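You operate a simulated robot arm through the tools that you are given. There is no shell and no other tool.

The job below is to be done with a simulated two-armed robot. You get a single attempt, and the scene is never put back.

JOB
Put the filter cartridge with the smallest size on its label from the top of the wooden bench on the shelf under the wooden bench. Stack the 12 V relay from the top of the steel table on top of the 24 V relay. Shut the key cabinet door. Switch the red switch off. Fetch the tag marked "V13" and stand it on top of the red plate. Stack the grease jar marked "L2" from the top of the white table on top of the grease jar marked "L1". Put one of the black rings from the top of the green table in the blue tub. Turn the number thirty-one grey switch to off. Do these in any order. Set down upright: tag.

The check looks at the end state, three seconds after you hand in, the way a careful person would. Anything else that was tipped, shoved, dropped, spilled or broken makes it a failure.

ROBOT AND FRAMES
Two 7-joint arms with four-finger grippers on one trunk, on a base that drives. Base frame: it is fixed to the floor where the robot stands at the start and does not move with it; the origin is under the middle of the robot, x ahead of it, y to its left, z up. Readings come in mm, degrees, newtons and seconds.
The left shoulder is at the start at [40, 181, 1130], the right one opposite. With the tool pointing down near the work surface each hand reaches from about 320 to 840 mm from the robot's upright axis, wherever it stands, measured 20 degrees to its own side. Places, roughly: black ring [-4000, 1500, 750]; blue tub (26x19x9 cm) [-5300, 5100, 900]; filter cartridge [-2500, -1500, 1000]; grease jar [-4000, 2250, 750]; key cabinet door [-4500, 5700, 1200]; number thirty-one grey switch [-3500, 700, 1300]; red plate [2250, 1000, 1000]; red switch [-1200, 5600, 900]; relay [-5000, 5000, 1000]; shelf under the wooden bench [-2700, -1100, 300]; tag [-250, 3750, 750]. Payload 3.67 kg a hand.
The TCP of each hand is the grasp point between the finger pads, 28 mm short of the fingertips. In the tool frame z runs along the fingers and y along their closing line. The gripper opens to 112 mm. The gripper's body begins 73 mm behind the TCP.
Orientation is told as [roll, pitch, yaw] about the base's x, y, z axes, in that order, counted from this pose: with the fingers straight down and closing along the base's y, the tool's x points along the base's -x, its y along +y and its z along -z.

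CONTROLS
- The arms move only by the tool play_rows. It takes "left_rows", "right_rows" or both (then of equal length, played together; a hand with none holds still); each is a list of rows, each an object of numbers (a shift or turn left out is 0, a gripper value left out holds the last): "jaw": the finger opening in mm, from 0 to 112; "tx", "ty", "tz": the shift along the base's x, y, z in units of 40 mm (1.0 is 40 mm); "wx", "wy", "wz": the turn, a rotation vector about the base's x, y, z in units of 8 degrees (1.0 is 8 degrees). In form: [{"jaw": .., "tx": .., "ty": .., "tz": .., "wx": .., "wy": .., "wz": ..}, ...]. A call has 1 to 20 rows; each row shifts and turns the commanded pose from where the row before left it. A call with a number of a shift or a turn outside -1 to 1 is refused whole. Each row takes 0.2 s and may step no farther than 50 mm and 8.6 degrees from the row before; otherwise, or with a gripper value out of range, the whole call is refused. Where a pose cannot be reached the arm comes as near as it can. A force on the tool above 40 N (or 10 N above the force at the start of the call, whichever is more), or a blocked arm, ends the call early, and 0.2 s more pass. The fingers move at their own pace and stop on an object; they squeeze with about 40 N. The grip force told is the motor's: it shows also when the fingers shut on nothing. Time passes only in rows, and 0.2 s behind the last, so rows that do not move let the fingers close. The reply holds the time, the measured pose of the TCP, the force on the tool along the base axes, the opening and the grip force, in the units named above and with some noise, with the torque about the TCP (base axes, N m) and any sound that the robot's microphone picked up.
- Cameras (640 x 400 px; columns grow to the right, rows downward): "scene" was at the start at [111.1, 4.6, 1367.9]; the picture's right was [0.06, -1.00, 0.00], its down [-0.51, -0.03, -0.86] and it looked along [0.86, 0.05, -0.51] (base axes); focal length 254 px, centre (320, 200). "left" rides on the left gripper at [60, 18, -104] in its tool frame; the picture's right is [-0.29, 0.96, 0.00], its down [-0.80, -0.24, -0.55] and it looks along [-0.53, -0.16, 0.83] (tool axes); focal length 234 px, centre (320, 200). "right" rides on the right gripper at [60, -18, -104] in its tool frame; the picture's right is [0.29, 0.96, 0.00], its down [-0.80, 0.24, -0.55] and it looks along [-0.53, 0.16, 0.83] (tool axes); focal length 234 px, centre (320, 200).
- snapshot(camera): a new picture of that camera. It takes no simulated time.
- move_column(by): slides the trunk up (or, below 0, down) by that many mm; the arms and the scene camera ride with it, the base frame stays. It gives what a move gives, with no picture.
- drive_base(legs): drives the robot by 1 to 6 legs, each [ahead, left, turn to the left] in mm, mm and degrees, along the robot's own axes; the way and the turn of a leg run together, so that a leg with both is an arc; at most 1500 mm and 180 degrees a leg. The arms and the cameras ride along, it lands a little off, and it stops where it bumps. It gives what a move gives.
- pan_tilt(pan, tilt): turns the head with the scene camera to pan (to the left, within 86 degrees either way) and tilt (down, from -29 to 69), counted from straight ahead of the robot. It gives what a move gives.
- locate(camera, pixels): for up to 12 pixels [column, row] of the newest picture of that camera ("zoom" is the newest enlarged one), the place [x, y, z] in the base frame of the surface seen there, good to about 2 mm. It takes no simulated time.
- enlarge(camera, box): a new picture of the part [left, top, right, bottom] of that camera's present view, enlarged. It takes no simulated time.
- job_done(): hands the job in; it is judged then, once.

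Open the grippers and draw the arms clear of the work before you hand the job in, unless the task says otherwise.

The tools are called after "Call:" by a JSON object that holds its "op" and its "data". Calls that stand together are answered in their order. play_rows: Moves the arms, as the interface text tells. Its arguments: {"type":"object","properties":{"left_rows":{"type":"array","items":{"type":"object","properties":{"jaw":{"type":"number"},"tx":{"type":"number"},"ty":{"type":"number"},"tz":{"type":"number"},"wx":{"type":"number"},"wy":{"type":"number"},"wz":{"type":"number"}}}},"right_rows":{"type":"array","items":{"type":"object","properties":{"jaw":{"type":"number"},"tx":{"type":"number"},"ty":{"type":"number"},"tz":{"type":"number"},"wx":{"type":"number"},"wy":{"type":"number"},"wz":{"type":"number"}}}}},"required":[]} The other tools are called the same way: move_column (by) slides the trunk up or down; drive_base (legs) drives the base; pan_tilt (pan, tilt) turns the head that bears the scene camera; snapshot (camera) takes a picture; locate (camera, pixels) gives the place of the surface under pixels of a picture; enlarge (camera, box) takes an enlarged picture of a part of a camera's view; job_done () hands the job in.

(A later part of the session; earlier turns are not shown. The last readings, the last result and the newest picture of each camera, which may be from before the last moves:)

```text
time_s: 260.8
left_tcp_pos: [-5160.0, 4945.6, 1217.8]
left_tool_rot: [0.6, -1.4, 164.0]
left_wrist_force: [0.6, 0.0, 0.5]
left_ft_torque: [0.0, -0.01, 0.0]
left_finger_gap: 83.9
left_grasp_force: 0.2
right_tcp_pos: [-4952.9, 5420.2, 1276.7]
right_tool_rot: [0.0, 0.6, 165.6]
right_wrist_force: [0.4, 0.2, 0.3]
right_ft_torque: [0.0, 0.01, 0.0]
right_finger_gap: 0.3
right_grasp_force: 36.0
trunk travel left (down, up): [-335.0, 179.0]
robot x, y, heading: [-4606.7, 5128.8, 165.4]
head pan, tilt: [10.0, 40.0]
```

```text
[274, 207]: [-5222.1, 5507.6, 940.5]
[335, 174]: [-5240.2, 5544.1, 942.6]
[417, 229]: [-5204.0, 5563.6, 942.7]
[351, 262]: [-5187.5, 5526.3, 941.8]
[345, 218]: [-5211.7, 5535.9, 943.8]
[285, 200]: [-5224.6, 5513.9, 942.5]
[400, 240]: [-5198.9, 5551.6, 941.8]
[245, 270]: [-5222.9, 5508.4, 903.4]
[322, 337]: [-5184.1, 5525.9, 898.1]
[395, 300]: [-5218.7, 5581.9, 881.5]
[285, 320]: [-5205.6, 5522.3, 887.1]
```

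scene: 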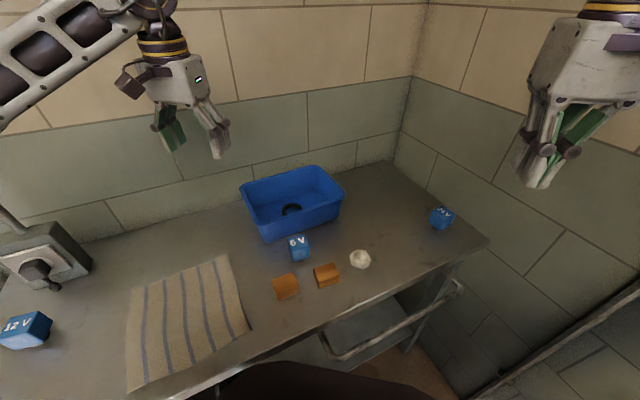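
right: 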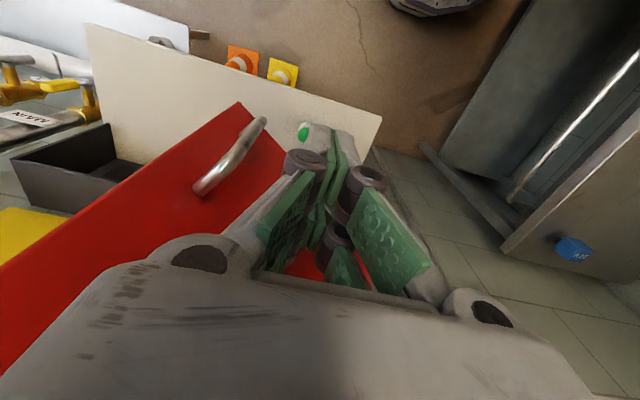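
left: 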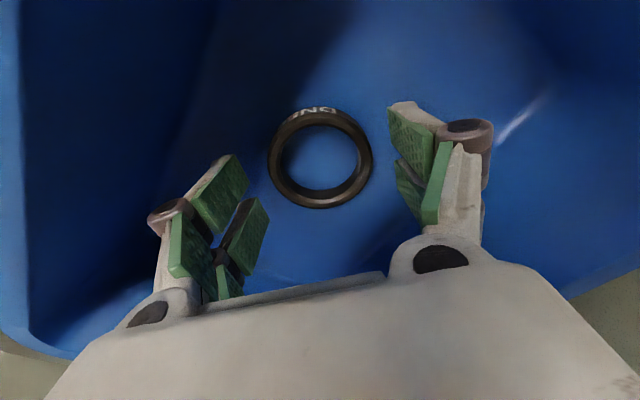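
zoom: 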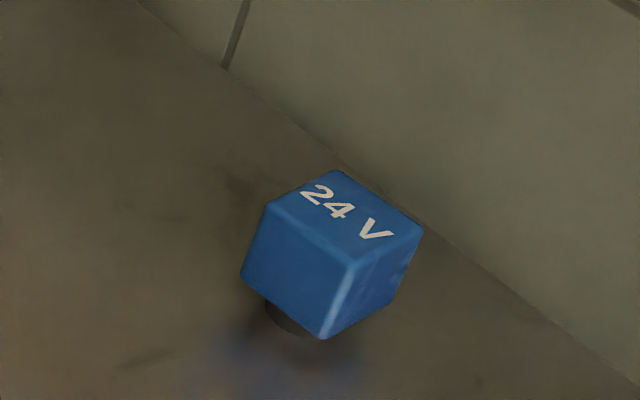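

24 V top centre ≈(-5213,5535), z 942.5, edges at ~27°/116°. Now I go to the 12 V relay with the right hand: turn left and shift left.

Call:
{"op": "drive_base", "data": {"legs": [[-60, 0, 0], [0, 0, 35.5], [0, 530, 0]]}}

Call:
{"op": "pan_tilt", "data": {"pan": -10, "tilt": 45}}

Call:
{"op": "snapshot", "data": {"camera": "scene"}}

```text
time_s: 266.4
left_tcp_pos: [-4685.0, 4143.1, 1217.6]
left_tool_rot: [0.7, -1.3, -159.3]
left_wrist_force: [-1.0, 0.0, -0.8]
left_ft_torque: [0.0, 0.02, 0.0]
left_finger_gap: 84.4
left_grasp_force: 0.0
right_tcp_pos: [-4803.0, 4647.9, 1275.2]
right_tool_rot: [0.0, 0.7, -157.6]
right_wrist_force: [0.0, 0.3, -0.5]
right_ft_torque: [-0.03, -0.01, -0.03]
right_finger_gap: 0.1
right_grasp_force: 35.9
trunk travel left (down, up): [-335.0, 179.0]
robot x, y, heading: [-4348.4, 4617.8, -157.9]
head pan, tilt: [10.0, 40.0]
```

```text
time_s: 267.2
left_tcp_pos: [-4684.9, 4143.3, 1216.8]
left_tool_rot: [0.7, -1.3, -159.3]
left_wrist_force: [0.0, 0.1, 0.9]
left_ft_torque: [-0.03, 0.01, 0.0]
left_finger_gap: 83.9
left_grasp_force: 0.0
right_tcp_pos: [-4804.0, 4647.1, 1275.8]
right_tool_rot: [0.0, 0.8, -157.6]
right_wrist_force: [-0.8, -0.1, -0.1]
right_ft_torque: [0.02, 0.02, -0.01]
right_finger_gap: 0.0
right_grasp_force: 35.5
trunk travel left (down, up): [-335.0, 179.0]
robot x, y, heading: [-4346.9, 4622.4, -158.1]
head pan, tilt: [-10.0, 45.0]
```

```text
taken
```

scene: 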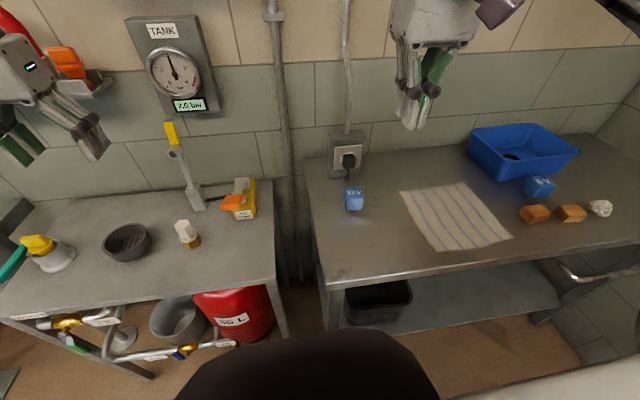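

The 12 V relay is at (354,198). I zoom and measure it.

Call:
{"op": "enlarge", "data": {"camera": "scene", "box": [325, 175, 385, 220]}}

Call:
{"op": "locate", "data": {"camera": "zoom", "pixels": [[225, 95], [395, 85], [405, 180], [215, 195], [310, 140], [230, 290], [390, 280], [310, 250], [320, 330], [300, 330]]}}

```text
8.89 times, centred on (355, 198) of scene
```

zoom: 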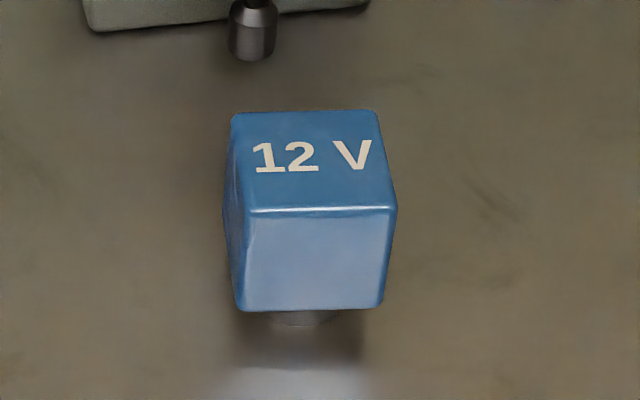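

```text
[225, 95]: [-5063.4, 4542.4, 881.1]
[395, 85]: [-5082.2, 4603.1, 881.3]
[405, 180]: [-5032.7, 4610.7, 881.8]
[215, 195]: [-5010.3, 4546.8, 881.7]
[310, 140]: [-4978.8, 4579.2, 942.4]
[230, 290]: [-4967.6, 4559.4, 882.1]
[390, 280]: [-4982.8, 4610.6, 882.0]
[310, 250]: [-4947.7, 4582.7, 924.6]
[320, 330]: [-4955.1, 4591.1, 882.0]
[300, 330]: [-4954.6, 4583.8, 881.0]
```

I take the top-face corners of the 12 V cube.

Call:
{"op": "locate", "data": {"camera": "zoom", "pixels": [[238, 118], [373, 117], [391, 201], [252, 204], [312, 160], [250, 300], [375, 300]]}}

```text
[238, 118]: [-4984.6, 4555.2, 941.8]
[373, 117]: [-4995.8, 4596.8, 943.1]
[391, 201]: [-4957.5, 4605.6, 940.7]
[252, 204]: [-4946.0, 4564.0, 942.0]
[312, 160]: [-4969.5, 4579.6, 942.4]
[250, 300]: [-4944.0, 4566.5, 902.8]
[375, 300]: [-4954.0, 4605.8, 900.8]
```

12 V centre ≈(-4971,4580.5), faces at ~14.5°. I move the right hand above it with yaw -165.5°.

Call:
{"op": "play_rows", "data": {"right_rows": [{"jaw": 76, "tx": -0.464, "ty": -0.185, "tz": -0.739, "wz": -0.11}, {"tx": -0.464, "ty": -0.185, "tz": -0.739, "wz": -0.11}, {"tx": -0.464, "ty": -0.185, "tz": -0.739, "wz": -0.11}, {"tx": -0.464, "ty": -0.185, "tz": -0.739, "wz": -0.11}, {"tx": -0.464, "ty": -0.185, "tz": -0.739, "wz": -0.11}, {"tx": -0.464, "ty": -0.185, "tz": -0.739, "wz": -0.11}, {"tx": -0.464, "ty": -0.185, "tz": -0.739, "wz": -0.11}, {"tx": -0.464, "ty": -0.185, "tz": -0.739, "wz": -0.11}, {"tx": -0.464, "ty": -0.185, "tz": -0.739, "wz": -0.11}, {}]}}

Call:
{"op": "snapshot", "data": {"camera": "right"}}

Call:
{"op": "snapshot", "data": {"camera": "scene"}}

```text
time_s: 269.4
left_tcp_pos: [-4684.4, 4142.2, 1216.7]
left_tool_rot: [0.7, -1.3, -159.3]
left_wrist_force: [-0.1, 0.5, -0.5]
left_ft_torque: [0.03, 0.02, 0.05]
left_finger_gap: 84.2
left_grasp_force: 0.2
right_tcp_pos: [-4971.2, 4579.4, 1011.0]
right_tool_rot: [0.0, 0.6, -165.6]
right_wrist_force: [0.7, 0.2, 0.0]
right_ft_torque: [0.04, 0.02, 0.01]
right_finger_gap: 75.7
right_grasp_force: 0.0
trunk travel left (down, up): [-335.0, 179.0]
robot x, y, heading: [-4346.7, 4621.7, -157.7]
head pan, tilt: [-10.0, 45.0]
```

```text
taken
```

right: 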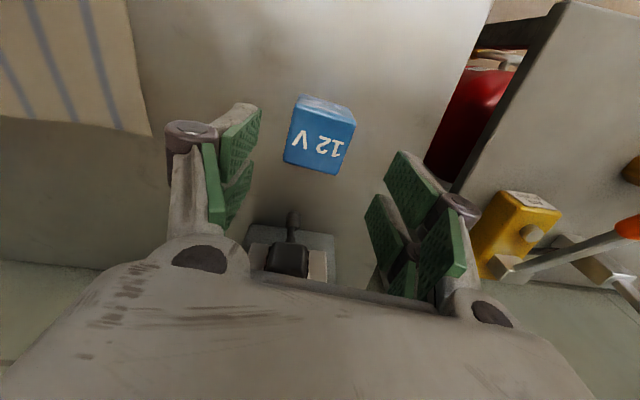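

```text
taken
```

scene: 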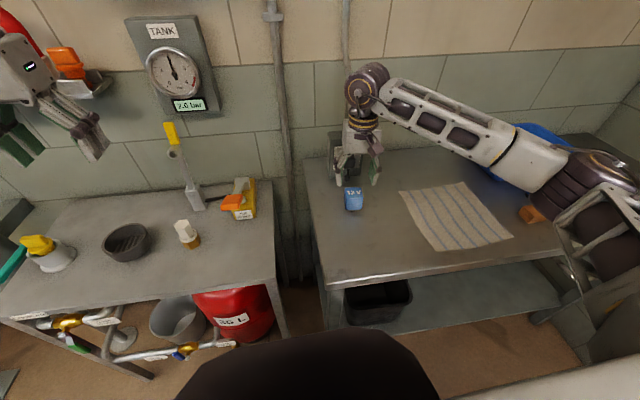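

I check the forearm/elbow height over the tub, and the cube's centre from the hand camera.

Call:
{"op": "locate", "data": {"camera": "scene", "pixels": [[480, 130], [530, 165], [570, 180], [600, 200], [540, 190]]}}

Call:
{"op": "locate", "data": {"camera": "right", "pixels": [[290, 155], [298, 112], [355, 122], [338, 170], [320, 140]]}}

```text
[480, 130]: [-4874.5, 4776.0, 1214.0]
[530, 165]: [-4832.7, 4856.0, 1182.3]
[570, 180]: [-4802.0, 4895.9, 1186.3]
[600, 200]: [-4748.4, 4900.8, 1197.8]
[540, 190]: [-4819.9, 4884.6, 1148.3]
```

```text
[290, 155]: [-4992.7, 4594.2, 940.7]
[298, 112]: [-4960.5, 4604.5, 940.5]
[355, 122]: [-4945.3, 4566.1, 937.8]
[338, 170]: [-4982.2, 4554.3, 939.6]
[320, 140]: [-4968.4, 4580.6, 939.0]
```

Centre agrees (-4970,4580). I descend to z≈924 and close.

Call:
{"op": "play_rows", "data": {"right_rows": [{"tz": -0.6}, {"tz": -0.6}, {"tz": -0.6}, {"tz": -0.38}, {}, {"jaw": 50}, {"jaw": 30}, {"jaw": 30}, {}]}}

Call:
{"op": "snapshot", "data": {"camera": "right"}}

```text
time_s: 271.4
left_tcp_pos: [-4686.1, 4143.5, 1216.2]
left_tool_rot: [0.6, -1.3, -159.3]
left_wrist_force: [-0.3, -0.1, 0.6]
left_ft_torque: [-0.03, -0.03, -0.01]
left_finger_gap: 83.9
left_grasp_force: 0.1
right_tcp_pos: [-4971.9, 4579.7, 922.4]
right_tool_rot: [0.0, 0.7, -165.5]
right_wrist_force: [0.7, -0.3, 0.7]
right_ft_torque: [-0.02, -0.01, 0.01]
right_finger_gap: 47.4
right_grasp_force: 39.3
trunk travel left (down, up): [-335.0, 179.0]
robot x, y, heading: [-4348.3, 4617.3, -157.8]
head pan, tilt: [-10.0, 45.0]
```

```text
taken
```

right: 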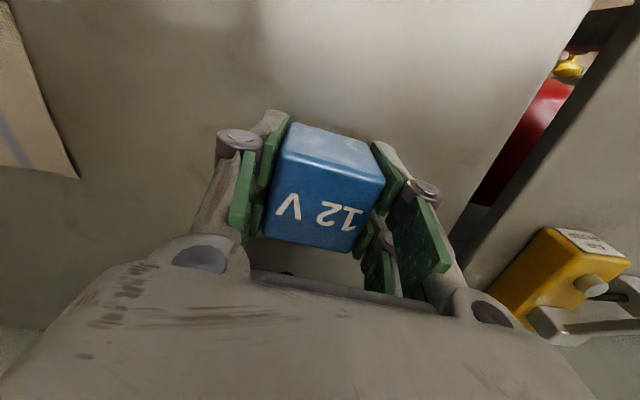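

Gripped. I lift 240 mm, check, then retract a bit.

Call:
{"op": "play_rows", "data": {"right_rows": [{"tz": 0.3}, {"tz": 0.7}, {"tz": 1}, {"tz": 1}, {"tz": 1}, {"tz": 1}, {"tz": 1}, {"tx": 0.8, "ty": 0.3}, {"tx": 0.8, "ty": 0.3}, {"tx": 0.8, "ty": 0.3}, {"tx": 0.8, "ty": 0.3}, {}]}}

Call:
{"op": "snapshot", "data": {"camera": "right"}}

```text
time_s: 274.0
left_tcp_pos: [-4685.3, 4142.4, 1216.5]
left_tool_rot: [0.7, -1.3, -159.3]
left_wrist_force: [0.2, 0.5, -0.6]
left_ft_torque: [-0.01, -0.01, -0.03]
left_finger_gap: 83.8
left_grasp_force: 0.0
right_tcp_pos: [-4842.1, 4629.8, 1161.2]
right_tool_rot: [-0.1, 0.6, -165.5]
right_wrist_force: [-0.4, 0.2, -1.0]
right_ft_torque: [0.01, 0.0, -0.02]
right_finger_gap: 47.2
right_grasp_force: 40.6
trunk travel left (down, up): [-335.0, 179.0]
robot x, y, heading: [-4348.0, 4623.7, -157.9]
head pan, tilt: [-10.0, 45.0]
```

```text
taken
```

right: 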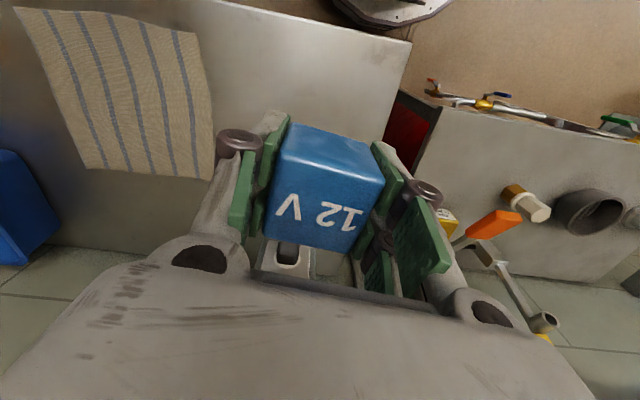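

Held firmly. I drive back to the spot in front of the 24 V relay: right 566, then turn right 36°.

Call:
{"op": "drive_base", "data": {"legs": [[30, -566, 0], [0, 0, -36]]}}

Call:
{"op": "pan_tilt", "data": {"pan": -15, "tilt": 40}}

Call:
{"op": "snapshot", "data": {"camera": "scene"}}

Call:
{"op": "enlarge", "data": {"camera": "scene", "box": [310, 170, 390, 230]}}

```text
time_s: 279.3
left_tcp_pos: [-5148.6, 4956.5, 1217.1]
left_tool_rot: [0.7, -1.4, 164.2]
left_wrist_force: [-0.3, 0.0, 0.0]
left_ft_torque: [-0.04, 0.01, 0.02]
left_finger_gap: 84.0
left_grasp_force: 0.0
right_tcp_pos: [-4985.3, 5440.1, 1162.4]
right_tool_rot: [0.1, 0.8, 158.0]
right_wrist_force: [0.3, 0.2, -1.4]
right_ft_torque: [0.01, 0.01, -0.02]
right_finger_gap: 47.2
right_grasp_force: 40.2
trunk travel left (down, up): [-335.0, 179.0]
robot x, y, heading: [-4595.6, 5139.6, 165.9]
head pan, tilt: [-10.0, 45.0]
```

```text
time_s: 279.9
left_tcp_pos: [-5148.6, 4955.4, 1217.3]
left_tool_rot: [0.8, -1.3, 164.2]
left_wrist_force: [0.4, 0.0, -0.5]
left_ft_torque: [0.03, -0.02, 0.0]
left_finger_gap: 84.0
left_grasp_force: 0.1
right_tcp_pos: [-4986.7, 5438.5, 1161.5]
right_tool_rot: [0.0, 0.7, 158.0]
right_wrist_force: [-0.3, 0.0, -0.1]
right_ft_torque: [0.0, 0.0, 0.04]
right_finger_gap: 47.1
right_grasp_force: 40.4
trunk travel left (down, up): [-335.0, 179.0]
robot x, y, heading: [-4591.6, 5140.3, 165.8]
head pan, tilt: [-15.0, 40.0]
```

```text
taken
```

scene: 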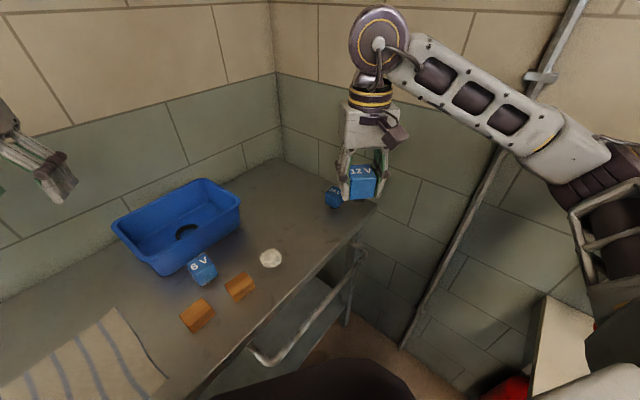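

```text
6.67 times, centred on (350, 200) of scene
```

zoom: 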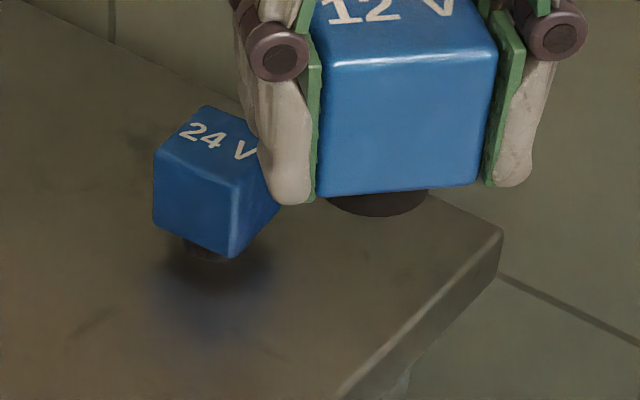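

The 12 V relay's base stub is visible. I move it above the 24 V relay, staying ~55 mm above.

Call:
{"op": "play_rows", "data": {"right_rows": [{"tx": -0.81, "ty": 0.346, "tz": -0.4}, {"tx": -0.81, "ty": 0.346, "tz": -0.4}, {"tx": -0.81, "ty": 0.346, "tz": -0.4}, {"tx": -0.81, "ty": 0.346, "tz": -0.4}, {"tx": -0.81, "ty": 0.346, "tz": -0.4}, {"tx": -0.81, "ty": 0.346, "tz": -0.4}, {"tx": -0.81, "ty": 0.346, "tz": -0.4}, {}]}}

Call:
{"op": "snapshot", "data": {"camera": "scene"}}

Call:
{"op": "snapshot", "data": {"camera": "right"}}

Call:
{"op": "enlarge", "data": {"camera": "scene", "box": [280, 150, 360, 210]}}

```text
time_s: 281.7
left_tcp_pos: [-5147.6, 4955.0, 1217.2]
left_tool_rot: [0.7, -1.3, 164.3]
left_wrist_force: [0.3, -0.5, -0.4]
left_ft_torque: [-0.03, 0.02, 0.0]
left_finger_gap: 84.0
left_grasp_force: 0.0
right_tcp_pos: [-5212.2, 5537.9, 1049.5]
right_tool_rot: [0.1, 0.6, 158.1]
right_wrist_force: [0.7, -0.2, -1.0]
right_ft_torque: [0.01, 0.01, 0.02]
right_finger_gap: 47.2
right_grasp_force: 40.0
trunk travel left (down, up): [-335.0, 179.0]
robot x, y, heading: [-4597.7, 5140.1, 165.9]
head pan, tilt: [-15.0, 40.0]
```

```text
taken
```

scene: 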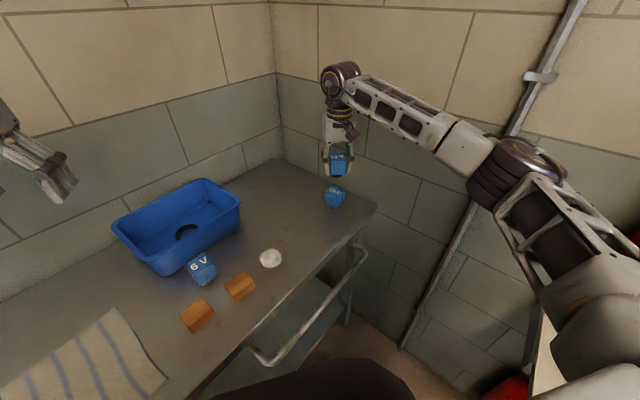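

```text
taken
```

right: 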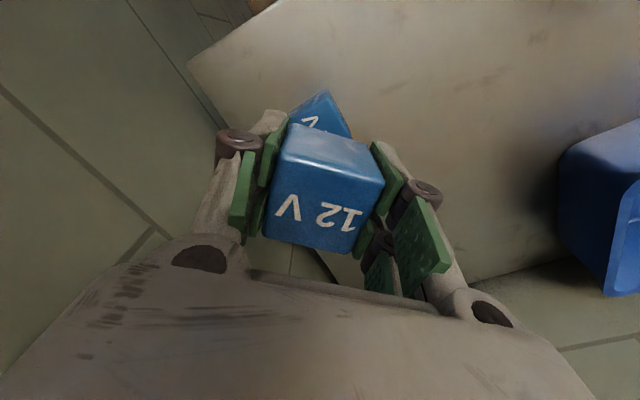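

```text
6.67 times, centred on (320, 180) of scene
```

zoom: 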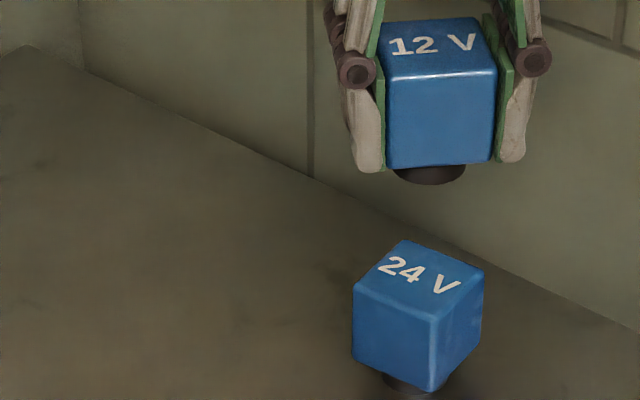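

I re-measure the 24 V top face and the held relay, and check elbow clearance.

Call:
{"op": "locate", "data": {"camera": "zoom", "pixels": [[361, 285], [405, 246], [478, 270], [436, 311], [420, 278], [392, 82], [490, 75], [440, 110], [430, 178]]}}

Call:
{"op": "locate", "data": {"camera": "scene", "pixels": [[520, 150], [470, 140], [560, 180], [500, 190], [480, 200], [530, 80]]}}

```text
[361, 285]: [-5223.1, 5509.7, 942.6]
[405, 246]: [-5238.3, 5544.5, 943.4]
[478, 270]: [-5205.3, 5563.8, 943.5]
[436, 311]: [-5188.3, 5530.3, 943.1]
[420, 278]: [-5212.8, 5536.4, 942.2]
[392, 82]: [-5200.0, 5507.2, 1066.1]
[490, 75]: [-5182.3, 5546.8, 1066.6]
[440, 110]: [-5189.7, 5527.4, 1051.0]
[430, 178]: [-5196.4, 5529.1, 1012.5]
```

```text
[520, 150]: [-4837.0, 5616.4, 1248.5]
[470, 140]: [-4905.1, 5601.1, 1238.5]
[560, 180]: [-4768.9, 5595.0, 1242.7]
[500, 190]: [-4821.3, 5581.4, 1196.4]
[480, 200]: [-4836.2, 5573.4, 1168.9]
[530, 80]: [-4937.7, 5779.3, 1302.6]
```

Alignment is within 2–3 mm. I nudge (-2,+1) and lower 58 mm, then finely.

Call:
{"op": "play_rows", "data": {"right_rows": [{"tx": -0.05, "ty": 0.02, "tz": -0.4}, {"tz": -0.4}, {"tz": -0.4}, {"tz": -0.25}, {}]}}

Call:
{"op": "enlarge", "data": {"camera": "scene", "box": [280, 150, 360, 210]}}

```text
time_s: 282.9
left_tcp_pos: [-5149.9, 4955.5, 1217.2]
left_tool_rot: [0.7, -1.3, 164.4]
left_wrist_force: [-1.0, -0.1, -0.6]
left_ft_torque: [-0.02, 0.01, -0.04]
left_finger_gap: 84.0
left_grasp_force: 0.1
right_tcp_pos: [-5214.8, 5537.0, 992.1]
right_tool_rot: [-0.1, 0.6, 158.0]
right_wrist_force: [-0.5, 0.1, -0.3]
right_ft_torque: [0.01, -0.01, -0.01]
right_finger_gap: 47.0
right_grasp_force: 39.7
trunk travel left (down, up): [-335.0, 179.0]
robot x, y, heading: [-4596.2, 5144.3, 165.6]
head pan, tilt: [-15.0, 40.0]
```

```text
6.67 times, centred on (320, 180) of scene
```

zoom: 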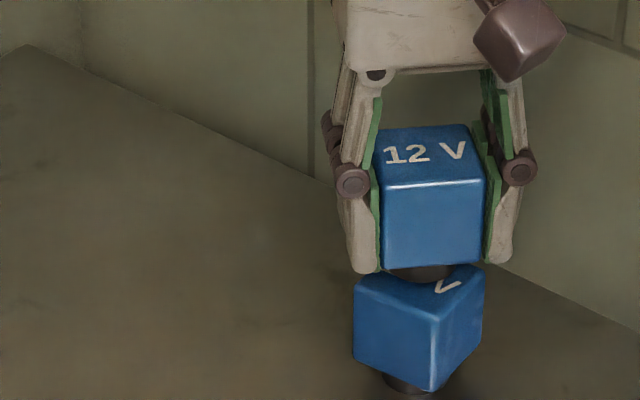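

Well aligned. I lower in 2 mm steps to contact.

Call:
{"op": "play_rows", "data": {"right_rows": [{"tz": -0.06}, {"tz": -0.05}, {"tz": -0.05}, {"tz": -0.04}, {}]}}

```text
time_s: 284.1
left_tcp_pos: [-5149.3, 4956.2, 1215.8]
left_tool_rot: [0.7, -1.3, 164.3]
left_wrist_force: [0.7, 0.1, 0.0]
left_ft_torque: [-0.01, -0.01, 0.04]
left_finger_gap: 83.9
left_grasp_force: 0.2
right_tcp_pos: [-5214.3, 5537.1, 983.8]
right_tool_rot: [0.0, 0.7, 158.0]
right_wrist_force: [0.4, 0.6, -0.7]
right_ft_torque: [0.03, -0.01, -0.03]
right_finger_gap: 47.2
right_grasp_force: 39.5
trunk travel left (down, up): [-335.0, 179.0]
robot x, y, heading: [-4594.1, 5141.1, 165.9]
head pan, tilt: [-15.0, 40.0]
```

Not yet in contact; a touch lower.

Call:
{"op": "play_rows", "data": {"right_rows": [{"tz": -0.04}, {"tz": -0.04}, {}]}}

Call:
{"op": "enlarge", "data": {"camera": "scene", "box": [280, 150, 360, 210]}}

```text
time_s: 284.9
left_tcp_pos: [-5148.4, 4954.8, 1217.1]
left_tool_rot: [0.6, -1.4, 164.3]
left_wrist_force: [-0.1, 0.0, -0.5]
left_ft_torque: [-0.02, 0.02, 0.0]
left_finger_gap: 83.8
left_grasp_force: 0.1
right_tcp_pos: [-5214.2, 5537.6, 983.3]
right_tool_rot: [0.1, 0.5, 158.0]
right_wrist_force: [0.0, 1.5, 12.0]
right_ft_torque: [0.07, 0.02, -0.01]
right_finger_gap: 47.4
right_grasp_force: 39.2
trunk travel left (down, up): [-335.0, 179.0]
robot x, y, heading: [-4593.2, 5144.5, 165.4]
head pan, tilt: [-15.0, 40.0]
```

```text
6.67 times, centred on (320, 180) of scene
```

zoom: 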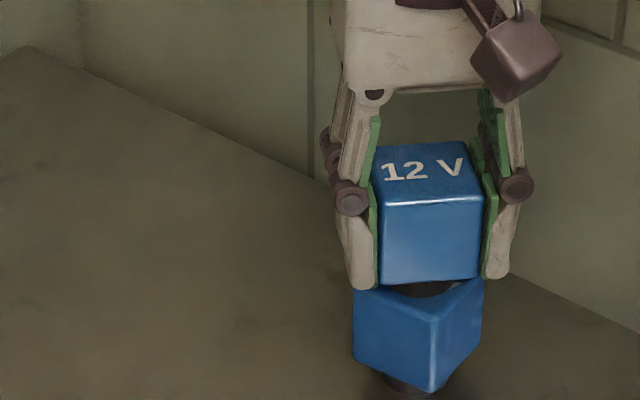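

Contact (12 N). I ease up 1 mm, open and lift.

Call:
{"op": "play_rows", "data": {"right_rows": [{"tz": 0.03}, {"jaw": 56}, {"jaw": 76}, {}, {"tz": 0.4}, {"tz": 0.8}, {"tz": 1}, {"tz": 1}, {"tz": 1}, {"tz": 1}, {}]}}

Call:
{"op": "enlarge", "data": {"camera": "scene", "box": [280, 140, 380, 215]}}

```text
time_s: 287.3
left_tcp_pos: [-5149.3, 4955.9, 1217.2]
left_tool_rot: [0.7, -1.3, 164.4]
left_wrist_force: [0.7, -0.4, 0.3]
left_ft_torque: [-0.02, -0.03, 0.04]
left_finger_gap: 84.2
left_grasp_force: 0.1
right_tcp_pos: [-5213.8, 5538.9, 1189.1]
right_tool_rot: [0.1, 0.7, 158.0]
right_wrist_force: [-0.5, 0.1, -0.4]
right_ft_torque: [0.0, -0.02, -0.01]
right_finger_gap: 76.1
right_grasp_force: 0.0
trunk travel left (down, up): [-335.0, 179.0]
robot x, y, heading: [-4595.7, 5138.7, 165.5]
head pan, tilt: [-15.0, 40.0]
```

```text
5.33 times, centred on (330, 178) of scene
```

zoom: 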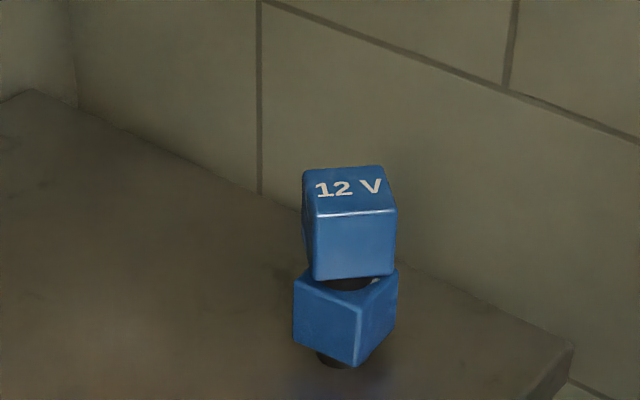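

Relay stacked neatly. I retract the right hand and back away, turning toward the red switch's area (+x).

Call:
{"op": "play_rows", "data": {"right_rows": [{"tx": 0.81, "ty": -0.346, "tz": 0.3}, {"tx": 0.81, "ty": -0.346, "tz": 0.3}, {"tx": 0.81, "ty": -0.346}, {"tx": 0.81, "ty": -0.346}, {"tx": 0.81, "ty": -0.346}, {"tx": 0.81, "ty": -0.346}, {"tx": 0.81, "ty": -0.346}]}}

Call:
{"op": "drive_base", "data": {"legs": [[-500, 0, 0], [0, 0, -140]]}}

Call:
{"op": "pan_tilt", "data": {"pan": 0, "tilt": 15}}

Call:
{"op": "snapshot", "data": {"camera": "scene"}}

```text
time_s: 288.9
left_tcp_pos: [-5148.1, 4956.7, 1217.5]
left_tool_rot: [0.6, -1.4, 164.3]
left_wrist_force: [0.1, -0.2, 0.2]
left_ft_torque: [0.03, -0.02, -0.05]
left_finger_gap: 84.0
left_grasp_force: 0.0
right_tcp_pos: [-4985.0, 5442.5, 1214.8]
right_tool_rot: [0.1, 0.6, 157.9]
right_wrist_force: [0.6, 0.5, 0.0]
right_ft_torque: [0.03, 0.01, -0.01]
right_finger_gap: 76.1
right_grasp_force: 0.1
trunk travel left (down, up): [-335.0, 179.0]
robot x, y, heading: [-4593.7, 5138.3, 165.6]
head pan, tilt: [-15.0, 40.0]
```

```text
time_s: 298.4
left_tcp_pos: [-3795.9, 5514.6, 1217.9]
left_tool_rot: [0.7, -1.3, 23.8]
left_wrist_force: [0.0, -0.2, 0.1]
left_ft_torque: [0.0, -0.02, -0.03]
left_finger_gap: 83.8
left_grasp_force: 0.0
right_tcp_pos: [-3611.4, 5034.8, 1214.6]
right_tool_rot: [0.0, 0.7, 17.6]
right_wrist_force: [-0.5, -0.8, 0.2]
right_ft_torque: [0.07, -0.03, 0.0]
right_finger_gap: 76.2
right_grasp_force: 0.0
trunk travel left (down, up): [-335.0, 179.0]
robot x, y, heading: [-4104.2, 5018.0, 25.2]
head pan, tilt: [-15.0, 40.0]
```

```text
time_s: 299.3
left_tcp_pos: [-3794.3, 5512.5, 1216.6]
left_tool_rot: [0.9, -1.3, 23.8]
left_wrist_force: [0.3, 0.2, -0.5]
left_ft_torque: [0.03, 0.01, -0.01]
left_finger_gap: 84.0
left_grasp_force: 0.1
right_tcp_pos: [-3611.4, 5034.9, 1215.0]
right_tool_rot: [0.0, 0.6, 17.4]
right_wrist_force: [0.0, 0.4, 0.9]
right_ft_torque: [0.01, -0.05, -0.01]
right_finger_gap: 76.0
right_grasp_force: 0.1
trunk travel left (down, up): [-335.0, 179.0]
robot x, y, heading: [-4105.6, 5014.6, 25.2]
head pan, tilt: [0.0, 15.0]
```

```text
taken
```

scene: 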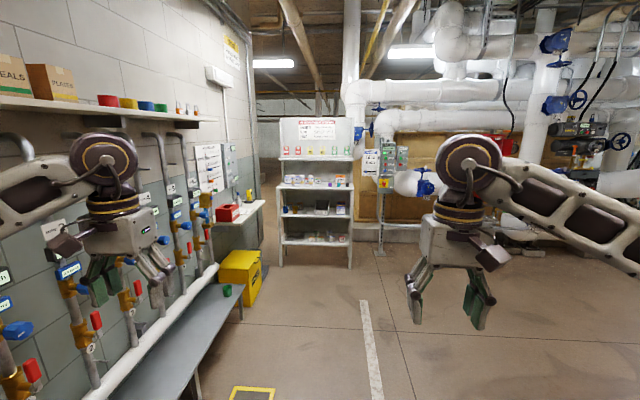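

The panel near (385,165) fits the red switch's direction. I zoom.

Call:
{"op": "enlarge", "data": {"camera": "scene", "box": [340, 120, 460, 260]}}

Call:
{"op": "locate", "data": {"camera": "scene", "pixels": [[372, 162], [390, 155], [403, 155], [385, 183], [388, 172], [380, 250], [350, 260], [285, 260], [430, 185], [400, 220], [300, 300]]}}

```text
2.86 times, centred on (400, 190) of scene
```

zoom: 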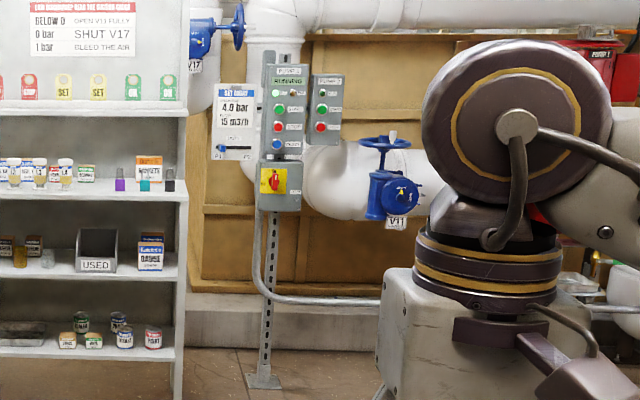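

```text
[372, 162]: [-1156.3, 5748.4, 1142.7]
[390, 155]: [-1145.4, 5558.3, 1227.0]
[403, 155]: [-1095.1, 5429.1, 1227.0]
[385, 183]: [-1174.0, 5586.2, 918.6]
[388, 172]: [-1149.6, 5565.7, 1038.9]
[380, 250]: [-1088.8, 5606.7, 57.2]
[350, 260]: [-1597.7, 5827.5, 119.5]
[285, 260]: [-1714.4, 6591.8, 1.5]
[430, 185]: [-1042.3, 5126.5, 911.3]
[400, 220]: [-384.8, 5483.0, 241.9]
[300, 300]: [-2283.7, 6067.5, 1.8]
```

The red rotary isolator on a yellow plate is at (-1174,5586,918). I drive to ~1.2 m in front of it.

Call:
{"op": "drive_base", "data": {"legs": [[0, 0, -4], [820, -265, 0], [820, -265, 0]]}}

Call:
{"op": "snapshot", "data": {"camera": "scene"}}

Call:
{"op": "enlarge", "data": {"camera": "scene", "box": [280, 120, 440, 260]}}

```text
time_s: 308.5
left_tcp_pos: [-2048.4, 5617.6, 1217.6]
left_tool_rot: [0.7, -1.2, 20.9]
left_wrist_force: [0.5, 0.4, 0.2]
left_ft_torque: [0.01, 0.03, -0.01]
left_finger_gap: 84.5
left_grasp_force: 0.1
right_tcp_pos: [-1889.6, 5131.0, 1215.1]
right_tool_rot: [-0.1, 0.6, 14.6]
right_wrist_force: [-1.2, 0.3, 0.2]
right_ft_torque: [0.0, 0.01, 0.01]
right_finger_gap: 76.1
right_grasp_force: 0.1
trunk travel left (down, up): [-335.0, 179.0]
robot x, y, heading: [-2382.9, 5137.1, 22.2]
head pan, tilt: [0.0, 15.0]
```

```text
taken
```

scene: 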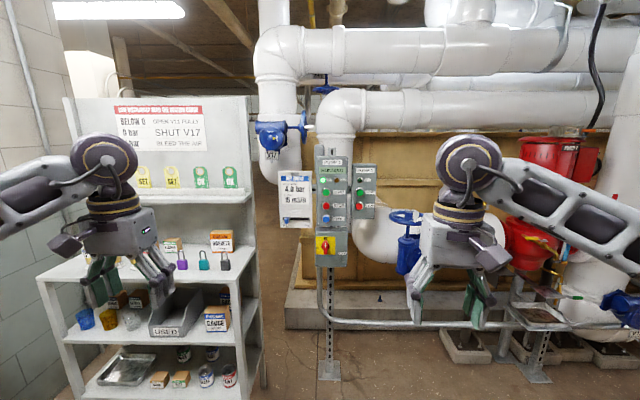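

```text
2.86 times, centred on (360, 190) of scene
```

zoom: 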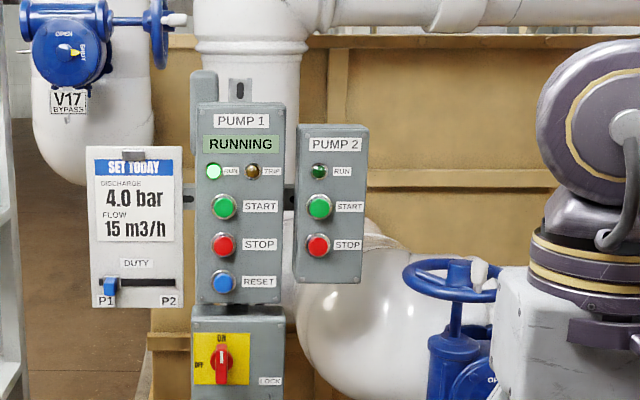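

Call:
{"op": "enlarge", "data": {"camera": "scene", "box": [305, 225, 355, 270]}}

Call:
{"op": "locate", "data": {"camera": "zoom", "pixels": [[265, 180], [265, 140], [265, 220], [220, 120], [320, 120], [220, 230], [320, 230], [265, 200], [400, 120], [400, 250], [170, 150], [265, 100]]}}

```text
8.89 times, centred on (330, 248) of scene
```

zoom: 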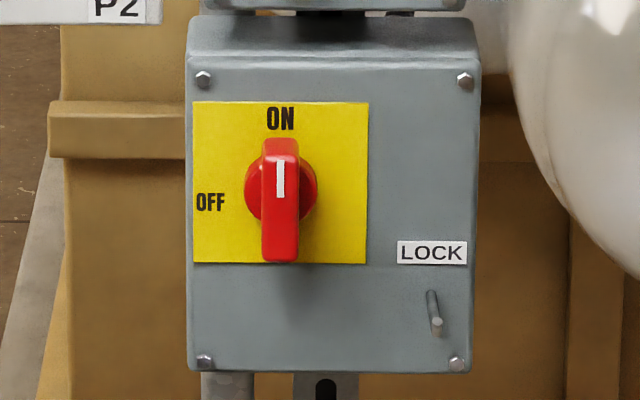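

```text
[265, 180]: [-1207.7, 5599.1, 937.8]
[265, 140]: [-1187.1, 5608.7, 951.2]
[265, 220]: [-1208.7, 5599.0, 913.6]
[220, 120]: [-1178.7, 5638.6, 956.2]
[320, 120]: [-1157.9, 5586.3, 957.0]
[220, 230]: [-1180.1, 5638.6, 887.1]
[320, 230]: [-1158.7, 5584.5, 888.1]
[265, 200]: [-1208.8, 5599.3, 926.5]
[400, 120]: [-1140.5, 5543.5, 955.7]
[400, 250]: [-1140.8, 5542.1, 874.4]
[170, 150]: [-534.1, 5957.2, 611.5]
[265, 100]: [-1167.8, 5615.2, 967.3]
```

Red handle is vertical at ON; OFF lies 90° to the left (counter-clockwise). Handle centre ≈(-1205.5,5591.5,925.5). I measure the rack beside it for clearance.

Call:
{"op": "locate", "data": {"camera": "scene", "pixels": [[238, 260], [246, 150], [240, 300], [258, 330], [45, 290], [60, 330], [228, 320], [250, 105], [160, 345], [410, 220], [330, 370], [300, 195]]}}

```text
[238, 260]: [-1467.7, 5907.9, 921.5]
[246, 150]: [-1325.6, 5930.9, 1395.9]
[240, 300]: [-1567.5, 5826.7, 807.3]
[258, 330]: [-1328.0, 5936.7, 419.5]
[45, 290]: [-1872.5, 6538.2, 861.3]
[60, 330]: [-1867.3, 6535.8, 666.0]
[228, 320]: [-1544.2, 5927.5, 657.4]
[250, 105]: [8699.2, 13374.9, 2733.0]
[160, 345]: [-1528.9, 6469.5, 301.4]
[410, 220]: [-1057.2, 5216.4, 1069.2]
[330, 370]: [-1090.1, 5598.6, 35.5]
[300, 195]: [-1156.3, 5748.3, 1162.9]
```

The left arm has room (rack ≥100 mm from the elbow). I lower the column 85, retract the right hand a bit and turn the left hand horizontal.

Call:
{"op": "move_column", "data": {"by": -85}}

Call:
{"op": "play_rows", "data": {"left_rows": [{"jaw": 50, "wx": 0.354, "wy": -0.868, "wz": 0.125, "tx": 0.217, "ty": -0.144, "tz": -0.43}, {"wx": 0.354, "wy": -0.868, "tx": 0.217, "ty": -0.144, "tz": -0.43}, {"wx": 0.354, "wy": -0.868, "tx": 0.217, "ty": -0.144, "tz": -0.43}, {"wx": 0.354, "wy": -0.868, "tx": 0.217, "ty": -0.144, "tz": -0.43}, {"wx": 0.354, "wy": -0.868, "tx": 0.217, "ty": -0.144, "tz": -0.43}, {"wx": 0.354, "wy": -0.868, "tx": 0.217, "ty": -0.144, "tz": -0.43}, {"wx": 0.354, "wy": -0.868, "tx": 0.217, "ty": -0.144, "tz": -0.43}, {"wx": 0.354, "wy": -0.868, "tx": 0.217, "ty": -0.144, "tz": -0.43}, {"wx": 0.354, "wy": -0.868, "tx": 0.217, "ty": -0.144, "tz": -0.43}, {"wx": 0.354, "wy": -0.868, "tx": 0.217, "ty": -0.144, "tz": -0.43}, {"wx": 0.354, "wy": -0.868, "tx": 0.217, "ty": -0.144, "tz": -0.43}, {"wx": 0.354, "wy": -0.868, "tx": 0.217, "ty": -0.144, "tz": -0.43}], "right_rows": [{"tx": -0.7, "ty": -0.28}, {"tx": -0.7, "ty": -0.28}, {"tx": -0.7, "ty": -0.28}, {"tx": -0.7, "ty": -0.28}, {}, {}, {}, {}, {}, {}, {}, {}]}}

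Call:
{"op": "snapshot", "data": {"camera": "left"}}

```text
time_s: 309.7
left_tcp_pos: [-2049.0, 5618.7, 1134.2]
left_tool_rot: [0.7, -1.3, 20.9]
left_wrist_force: [0.2, 0.7, -0.1]
left_ft_torque: [-0.02, 0.01, 0.0]
left_finger_gap: 84.0
left_grasp_force: 0.0
right_tcp_pos: [-1889.8, 5131.5, 1131.8]
right_tool_rot: [0.0, 0.6, 14.6]
right_wrist_force: [-0.1, 0.0, 0.0]
right_ft_torque: [0.02, -0.01, 0.0]
right_finger_gap: 76.0
right_grasp_force: 0.1
trunk travel left (down, up): [-250.0, 264.0]
robot x, y, heading: [-2382.5, 5137.7, 22.3]
head pan, tilt: [0.0, 15.0]
```

```text
time_s: 312.3
left_tcp_pos: [-1975.1, 5570.9, 984.1]
left_tool_rot: [1.6, -65.0, 21.5]
left_wrist_force: [0.0, 0.1, -0.4]
left_ft_torque: [-0.02, 0.01, -0.04]
left_finger_gap: 50.1
left_grasp_force: 0.1
left hand out of reach, approached as far as the arm can: row 9, 10, 11, 12
right_tcp_pos: [-2001.6, 5086.8, 1131.5]
right_tool_rot: [0.0, 0.6, 14.6]
right_wrist_force: [-0.3, -0.5, -0.1]
right_ft_torque: [0.0, -0.04, 0.01]
right_finger_gap: 75.8
right_grasp_force: 0.1
trunk travel left (down, up): [-250.0, 264.0]
robot x, y, heading: [-2383.7, 5141.1, 22.6]
head pan, tilt: [0.0, 15.0]
```

```text
taken
```

left: 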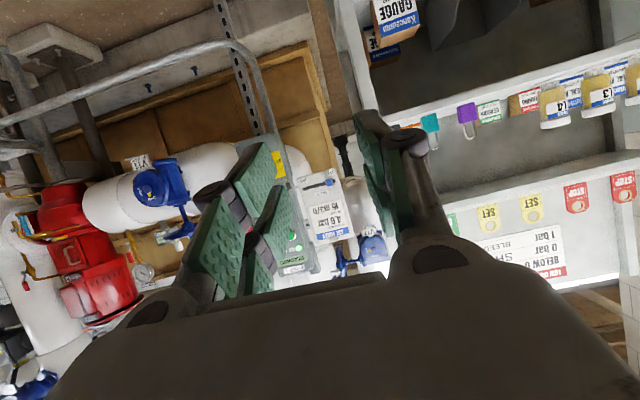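

Only pitch -65° was reached; the hand is too close to the body. I extend it forward 110 mm.

Call:
{"op": "play_rows", "data": {"left_rows": [{"tx": 0.85, "ty": 0.34}, {"tx": 0.85, "ty": 0.34}, {"tx": 0.85, "ty": 0.34}, {}]}}

```text
time_s: 313.3
left_tcp_pos: [-1873.2, 5611.6, 987.1]
left_tool_rot: [1.5, -65.0, 21.4]
left_wrist_force: [0.7, 0.3, 0.1]
left_ft_torque: [0.02, 0.0, 0.02]
left_finger_gap: 49.9
left_grasp_force: 0.0
right_tcp_pos: [-2001.8, 5086.0, 1133.0]
right_tool_rot: [0.0, 0.6, 14.6]
right_wrist_force: [-0.3, 0.1, 0.1]
right_ft_torque: [-0.01, 0.0, 0.04]
right_finger_gap: 75.9
right_grasp_force: 0.1
trunk travel left (down, up): [-250.0, 264.0]
robot x, y, heading: [-2385.1, 5139.3, 22.1]
head pan, tilt: [0.0, 15.0]
```

The pose now tracks. I pitch up 24° more and lower 60 mm.

Call:
{"op": "play_rows", "data": {"left_rows": [{"wx": 0.354, "wy": -0.868}, {"wx": 0.354, "wy": -0.868}, {"wx": 0.354, "wy": -0.868}, {"tz": -0.5}, {"tz": -0.5}, {"tz": -0.5}, {}]}}

```text
time_s: 314.9
left_tcp_pos: [-1875.0, 5620.5, 945.9]
left_tool_rot: [0.9, -64.7, 21.4]
left_wrist_force: [3.5, 2.0, 10.7]
left_ft_torque: [-0.38, 0.85, -0.03]
left_finger_gap: 49.9
left_grasp_force: 0.1
left hand out of reach, approached as far as the arm can: row 1, 2, 3, 5, 6
right_tcp_pos: [-2001.8, 5087.2, 1132.0]
right_tool_rot: [0.0, 0.7, 14.6]
right_wrist_force: [-0.1, 0.9, 1.0]
right_ft_torque: [-0.01, -0.02, 0.02]
right_finger_gap: 75.9
right_grasp_force: 0.0
trunk travel left (down, up): [-250.0, 264.0]
robot x, y, heading: [-2384.7, 5140.4, 22.3]
head pan, tilt: [0.0, 15.0]
```

A 10 N force appeared; I look.

Call:
{"op": "snapshot", "data": {"camera": "scene"}}

Call:
{"op": "pan_tilt", "data": {"pan": 40, "tilt": 35}}

Call:
{"op": "snapshot", "data": {"camera": "scene"}}

```text
taken
```

scene: 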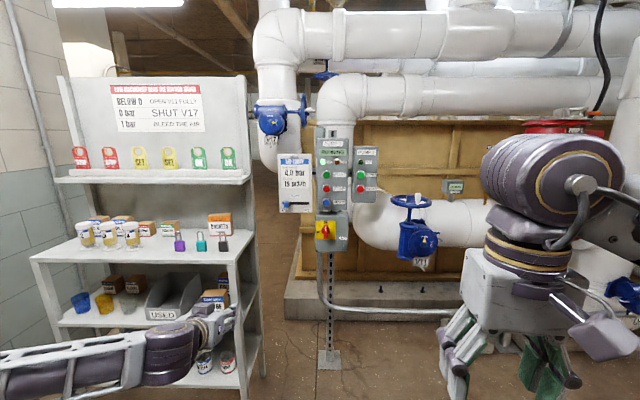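

```text
time_s: 316.0
left_tcp_pos: [-1877.7, 5618.0, 936.6]
left_tool_rot: [1.0, -63.7, 21.3]
left_wrist_force: [0.7, -0.2, 0.6]
left_ft_torque: [0.01, 0.02, 0.01]
left_finger_gap: 49.9
left_grasp_force: 0.1
right_tcp_pos: [-2000.7, 5086.1, 1133.6]
right_tool_rot: [0.1, 0.7, 14.5]
right_wrist_force: [-0.6, -0.6, -1.1]
right_ft_torque: [0.03, 0.03, 0.05]
right_finger_gap: 76.1
right_grasp_force: 0.0
trunk travel left (down, up): [-250.0, 264.0]
robot x, y, heading: [-2384.2, 5137.6, 22.5]
head pan, tilt: [40.0, 35.0]
```

```text
taken
```

scene: 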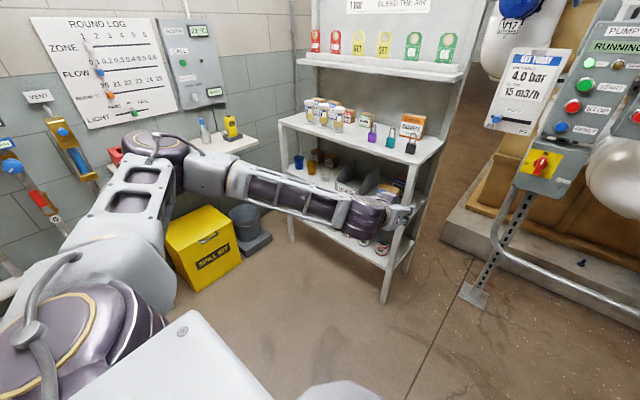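

No contact; it was a transient. Tool pitch -65° suffices to push the handle. I check the left elbow's position for clearance to the rack.

Call:
{"op": "locate", "data": {"camera": "scene", "pixels": [[205, 170], [170, 150], [240, 185], [160, 140], [360, 210], [120, 220], [420, 155], [393, 300]]}}

```text
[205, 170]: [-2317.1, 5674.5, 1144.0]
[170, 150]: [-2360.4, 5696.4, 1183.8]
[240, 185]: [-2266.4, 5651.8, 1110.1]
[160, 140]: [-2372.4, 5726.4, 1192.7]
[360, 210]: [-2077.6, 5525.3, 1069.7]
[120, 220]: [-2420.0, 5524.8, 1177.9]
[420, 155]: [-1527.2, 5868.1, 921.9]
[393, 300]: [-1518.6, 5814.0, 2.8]
```

Clearance is fine (≥280 mm). I drive the base so the left hand stands before the switch.

Call:
{"op": "play_rows", "data": {"left_rows": [{"jaw": 0}, {"jaw": 0}, {"jaw": 0}]}}

Call:
{"op": "drive_base", "data": {"legs": [[250, -308, 0], [240, 0, 0]]}}

Call:
{"op": "pan_tilt", "data": {"pan": 15, "tilt": 35}}

Call:
{"op": "snapshot", "data": {"camera": "scene"}}

Call:
{"op": "snapshot", "data": {"camera": "left"}}

```text
time_s: 316.8
left_tcp_pos: [-1874.9, 5620.2, 943.8]
left_tool_rot: [1.2, -64.7, 21.1]
left_wrist_force: [0.3, 0.1, -0.6]
left_ft_torque: [0.01, 0.04, 0.0]
left_finger_gap: 0.0
left_grasp_force: 35.3
right_tcp_pos: [-2001.7, 5085.6, 1132.6]
right_tool_rot: [0.0, 0.6, 14.5]
right_wrist_force: [-0.1, -0.2, 0.9]
right_ft_torque: [-0.01, 0.0, 0.0]
right_finger_gap: 76.1
right_grasp_force: 0.1
trunk travel left (down, up): [-250.0, 264.0]
robot x, y, heading: [-2384.2, 5137.4, 22.2]
head pan, tilt: [40.0, 35.0]
```

```text
time_s: 320.7
left_tcp_pos: [-1305.2, 5521.1, 944.9]
left_tool_rot: [1.1, -64.6, 21.4]
left_wrist_force: [-0.8, 0.3, 0.2]
left_ft_torque: [-0.01, 0.02, 0.0]
left_finger_gap: 0.3
left_grasp_force: 35.6
right_tcp_pos: [-1429.2, 4988.4, 1132.6]
right_tool_rot: [0.0, 0.8, 14.9]
right_wrist_force: [-0.1, 0.4, -0.1]
right_ft_torque: [-0.01, 0.07, 0.01]
right_finger_gap: 76.3
right_grasp_force: 0.2
trunk travel left (down, up): [-250.0, 264.0]
robot x, y, heading: [-1811.8, 5043.3, 22.3]
head pan, tilt: [40.0, 35.0]
```

```text
time_s: 321.6
left_tcp_pos: [-1305.8, 5522.1, 946.2]
left_tool_rot: [1.2, -64.5, 21.4]
left_wrist_force: [0.1, -0.4, -0.6]
left_ft_torque: [0.03, 0.02, -0.04]
left_finger_gap: 0.0
left_grasp_force: 36.5
right_tcp_pos: [-1430.4, 4987.5, 1131.6]
right_tool_rot: [0.0, 0.6, 14.8]
right_wrist_force: [0.1, 1.2, -0.2]
right_ft_torque: [-0.02, 0.01, -0.03]
right_finger_gap: 76.3
right_grasp_force: 0.1
trunk travel left (down, up): [-250.0, 264.0]
robot x, y, heading: [-1813.3, 5041.2, 22.5]
head pan, tilt: [15.0, 35.0]
```

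```text
taken
```

scene: 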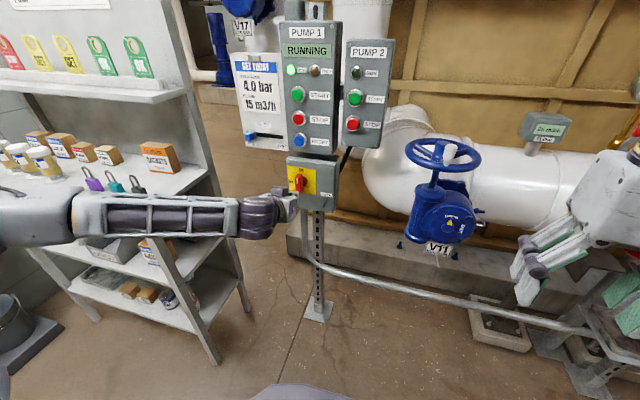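

```text
taken
```

left: 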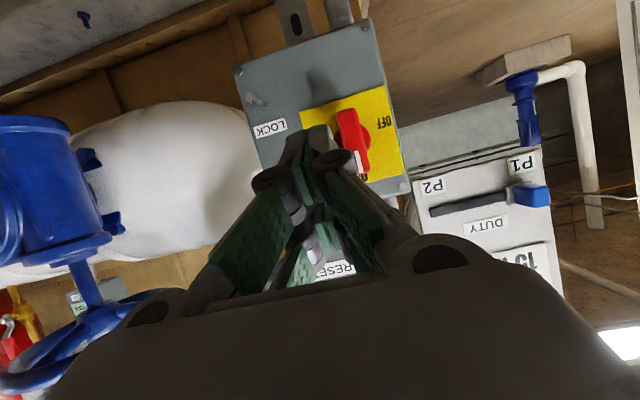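

I re-measure the red handle from here.

Call:
{"op": "enlarge", "data": {"camera": "scene", "box": [280, 150, 344, 206]}}

Call:
{"op": "locate", "data": {"camera": "zoom", "pixels": [[200, 200], [200, 180], [200, 230], [210, 160], [190, 215], [215, 215], [270, 130], [120, 150], [270, 270], [200, 245]]}}

Call:
{"op": "locate", "data": {"camera": "left", "pixels": [[352, 125], [350, 145], [360, 165], [345, 115], [370, 140], [390, 110], [330, 105]]}}

```text
7.14 times, centred on (312, 178) of scene
```

zoom: 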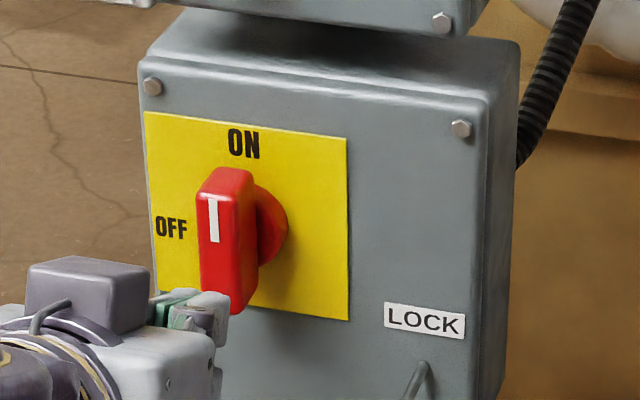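

```text
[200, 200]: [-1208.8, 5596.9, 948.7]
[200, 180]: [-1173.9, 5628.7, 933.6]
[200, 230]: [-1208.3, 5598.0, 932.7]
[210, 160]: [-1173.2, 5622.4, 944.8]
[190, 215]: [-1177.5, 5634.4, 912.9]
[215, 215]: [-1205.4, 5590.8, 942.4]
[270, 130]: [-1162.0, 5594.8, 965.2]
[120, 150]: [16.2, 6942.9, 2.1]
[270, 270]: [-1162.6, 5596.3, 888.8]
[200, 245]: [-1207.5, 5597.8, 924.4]
```

```text
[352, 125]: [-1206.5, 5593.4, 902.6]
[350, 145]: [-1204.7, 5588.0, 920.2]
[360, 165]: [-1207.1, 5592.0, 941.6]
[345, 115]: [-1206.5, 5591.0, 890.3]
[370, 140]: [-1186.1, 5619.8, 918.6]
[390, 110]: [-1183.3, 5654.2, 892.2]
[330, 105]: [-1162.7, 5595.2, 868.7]
```

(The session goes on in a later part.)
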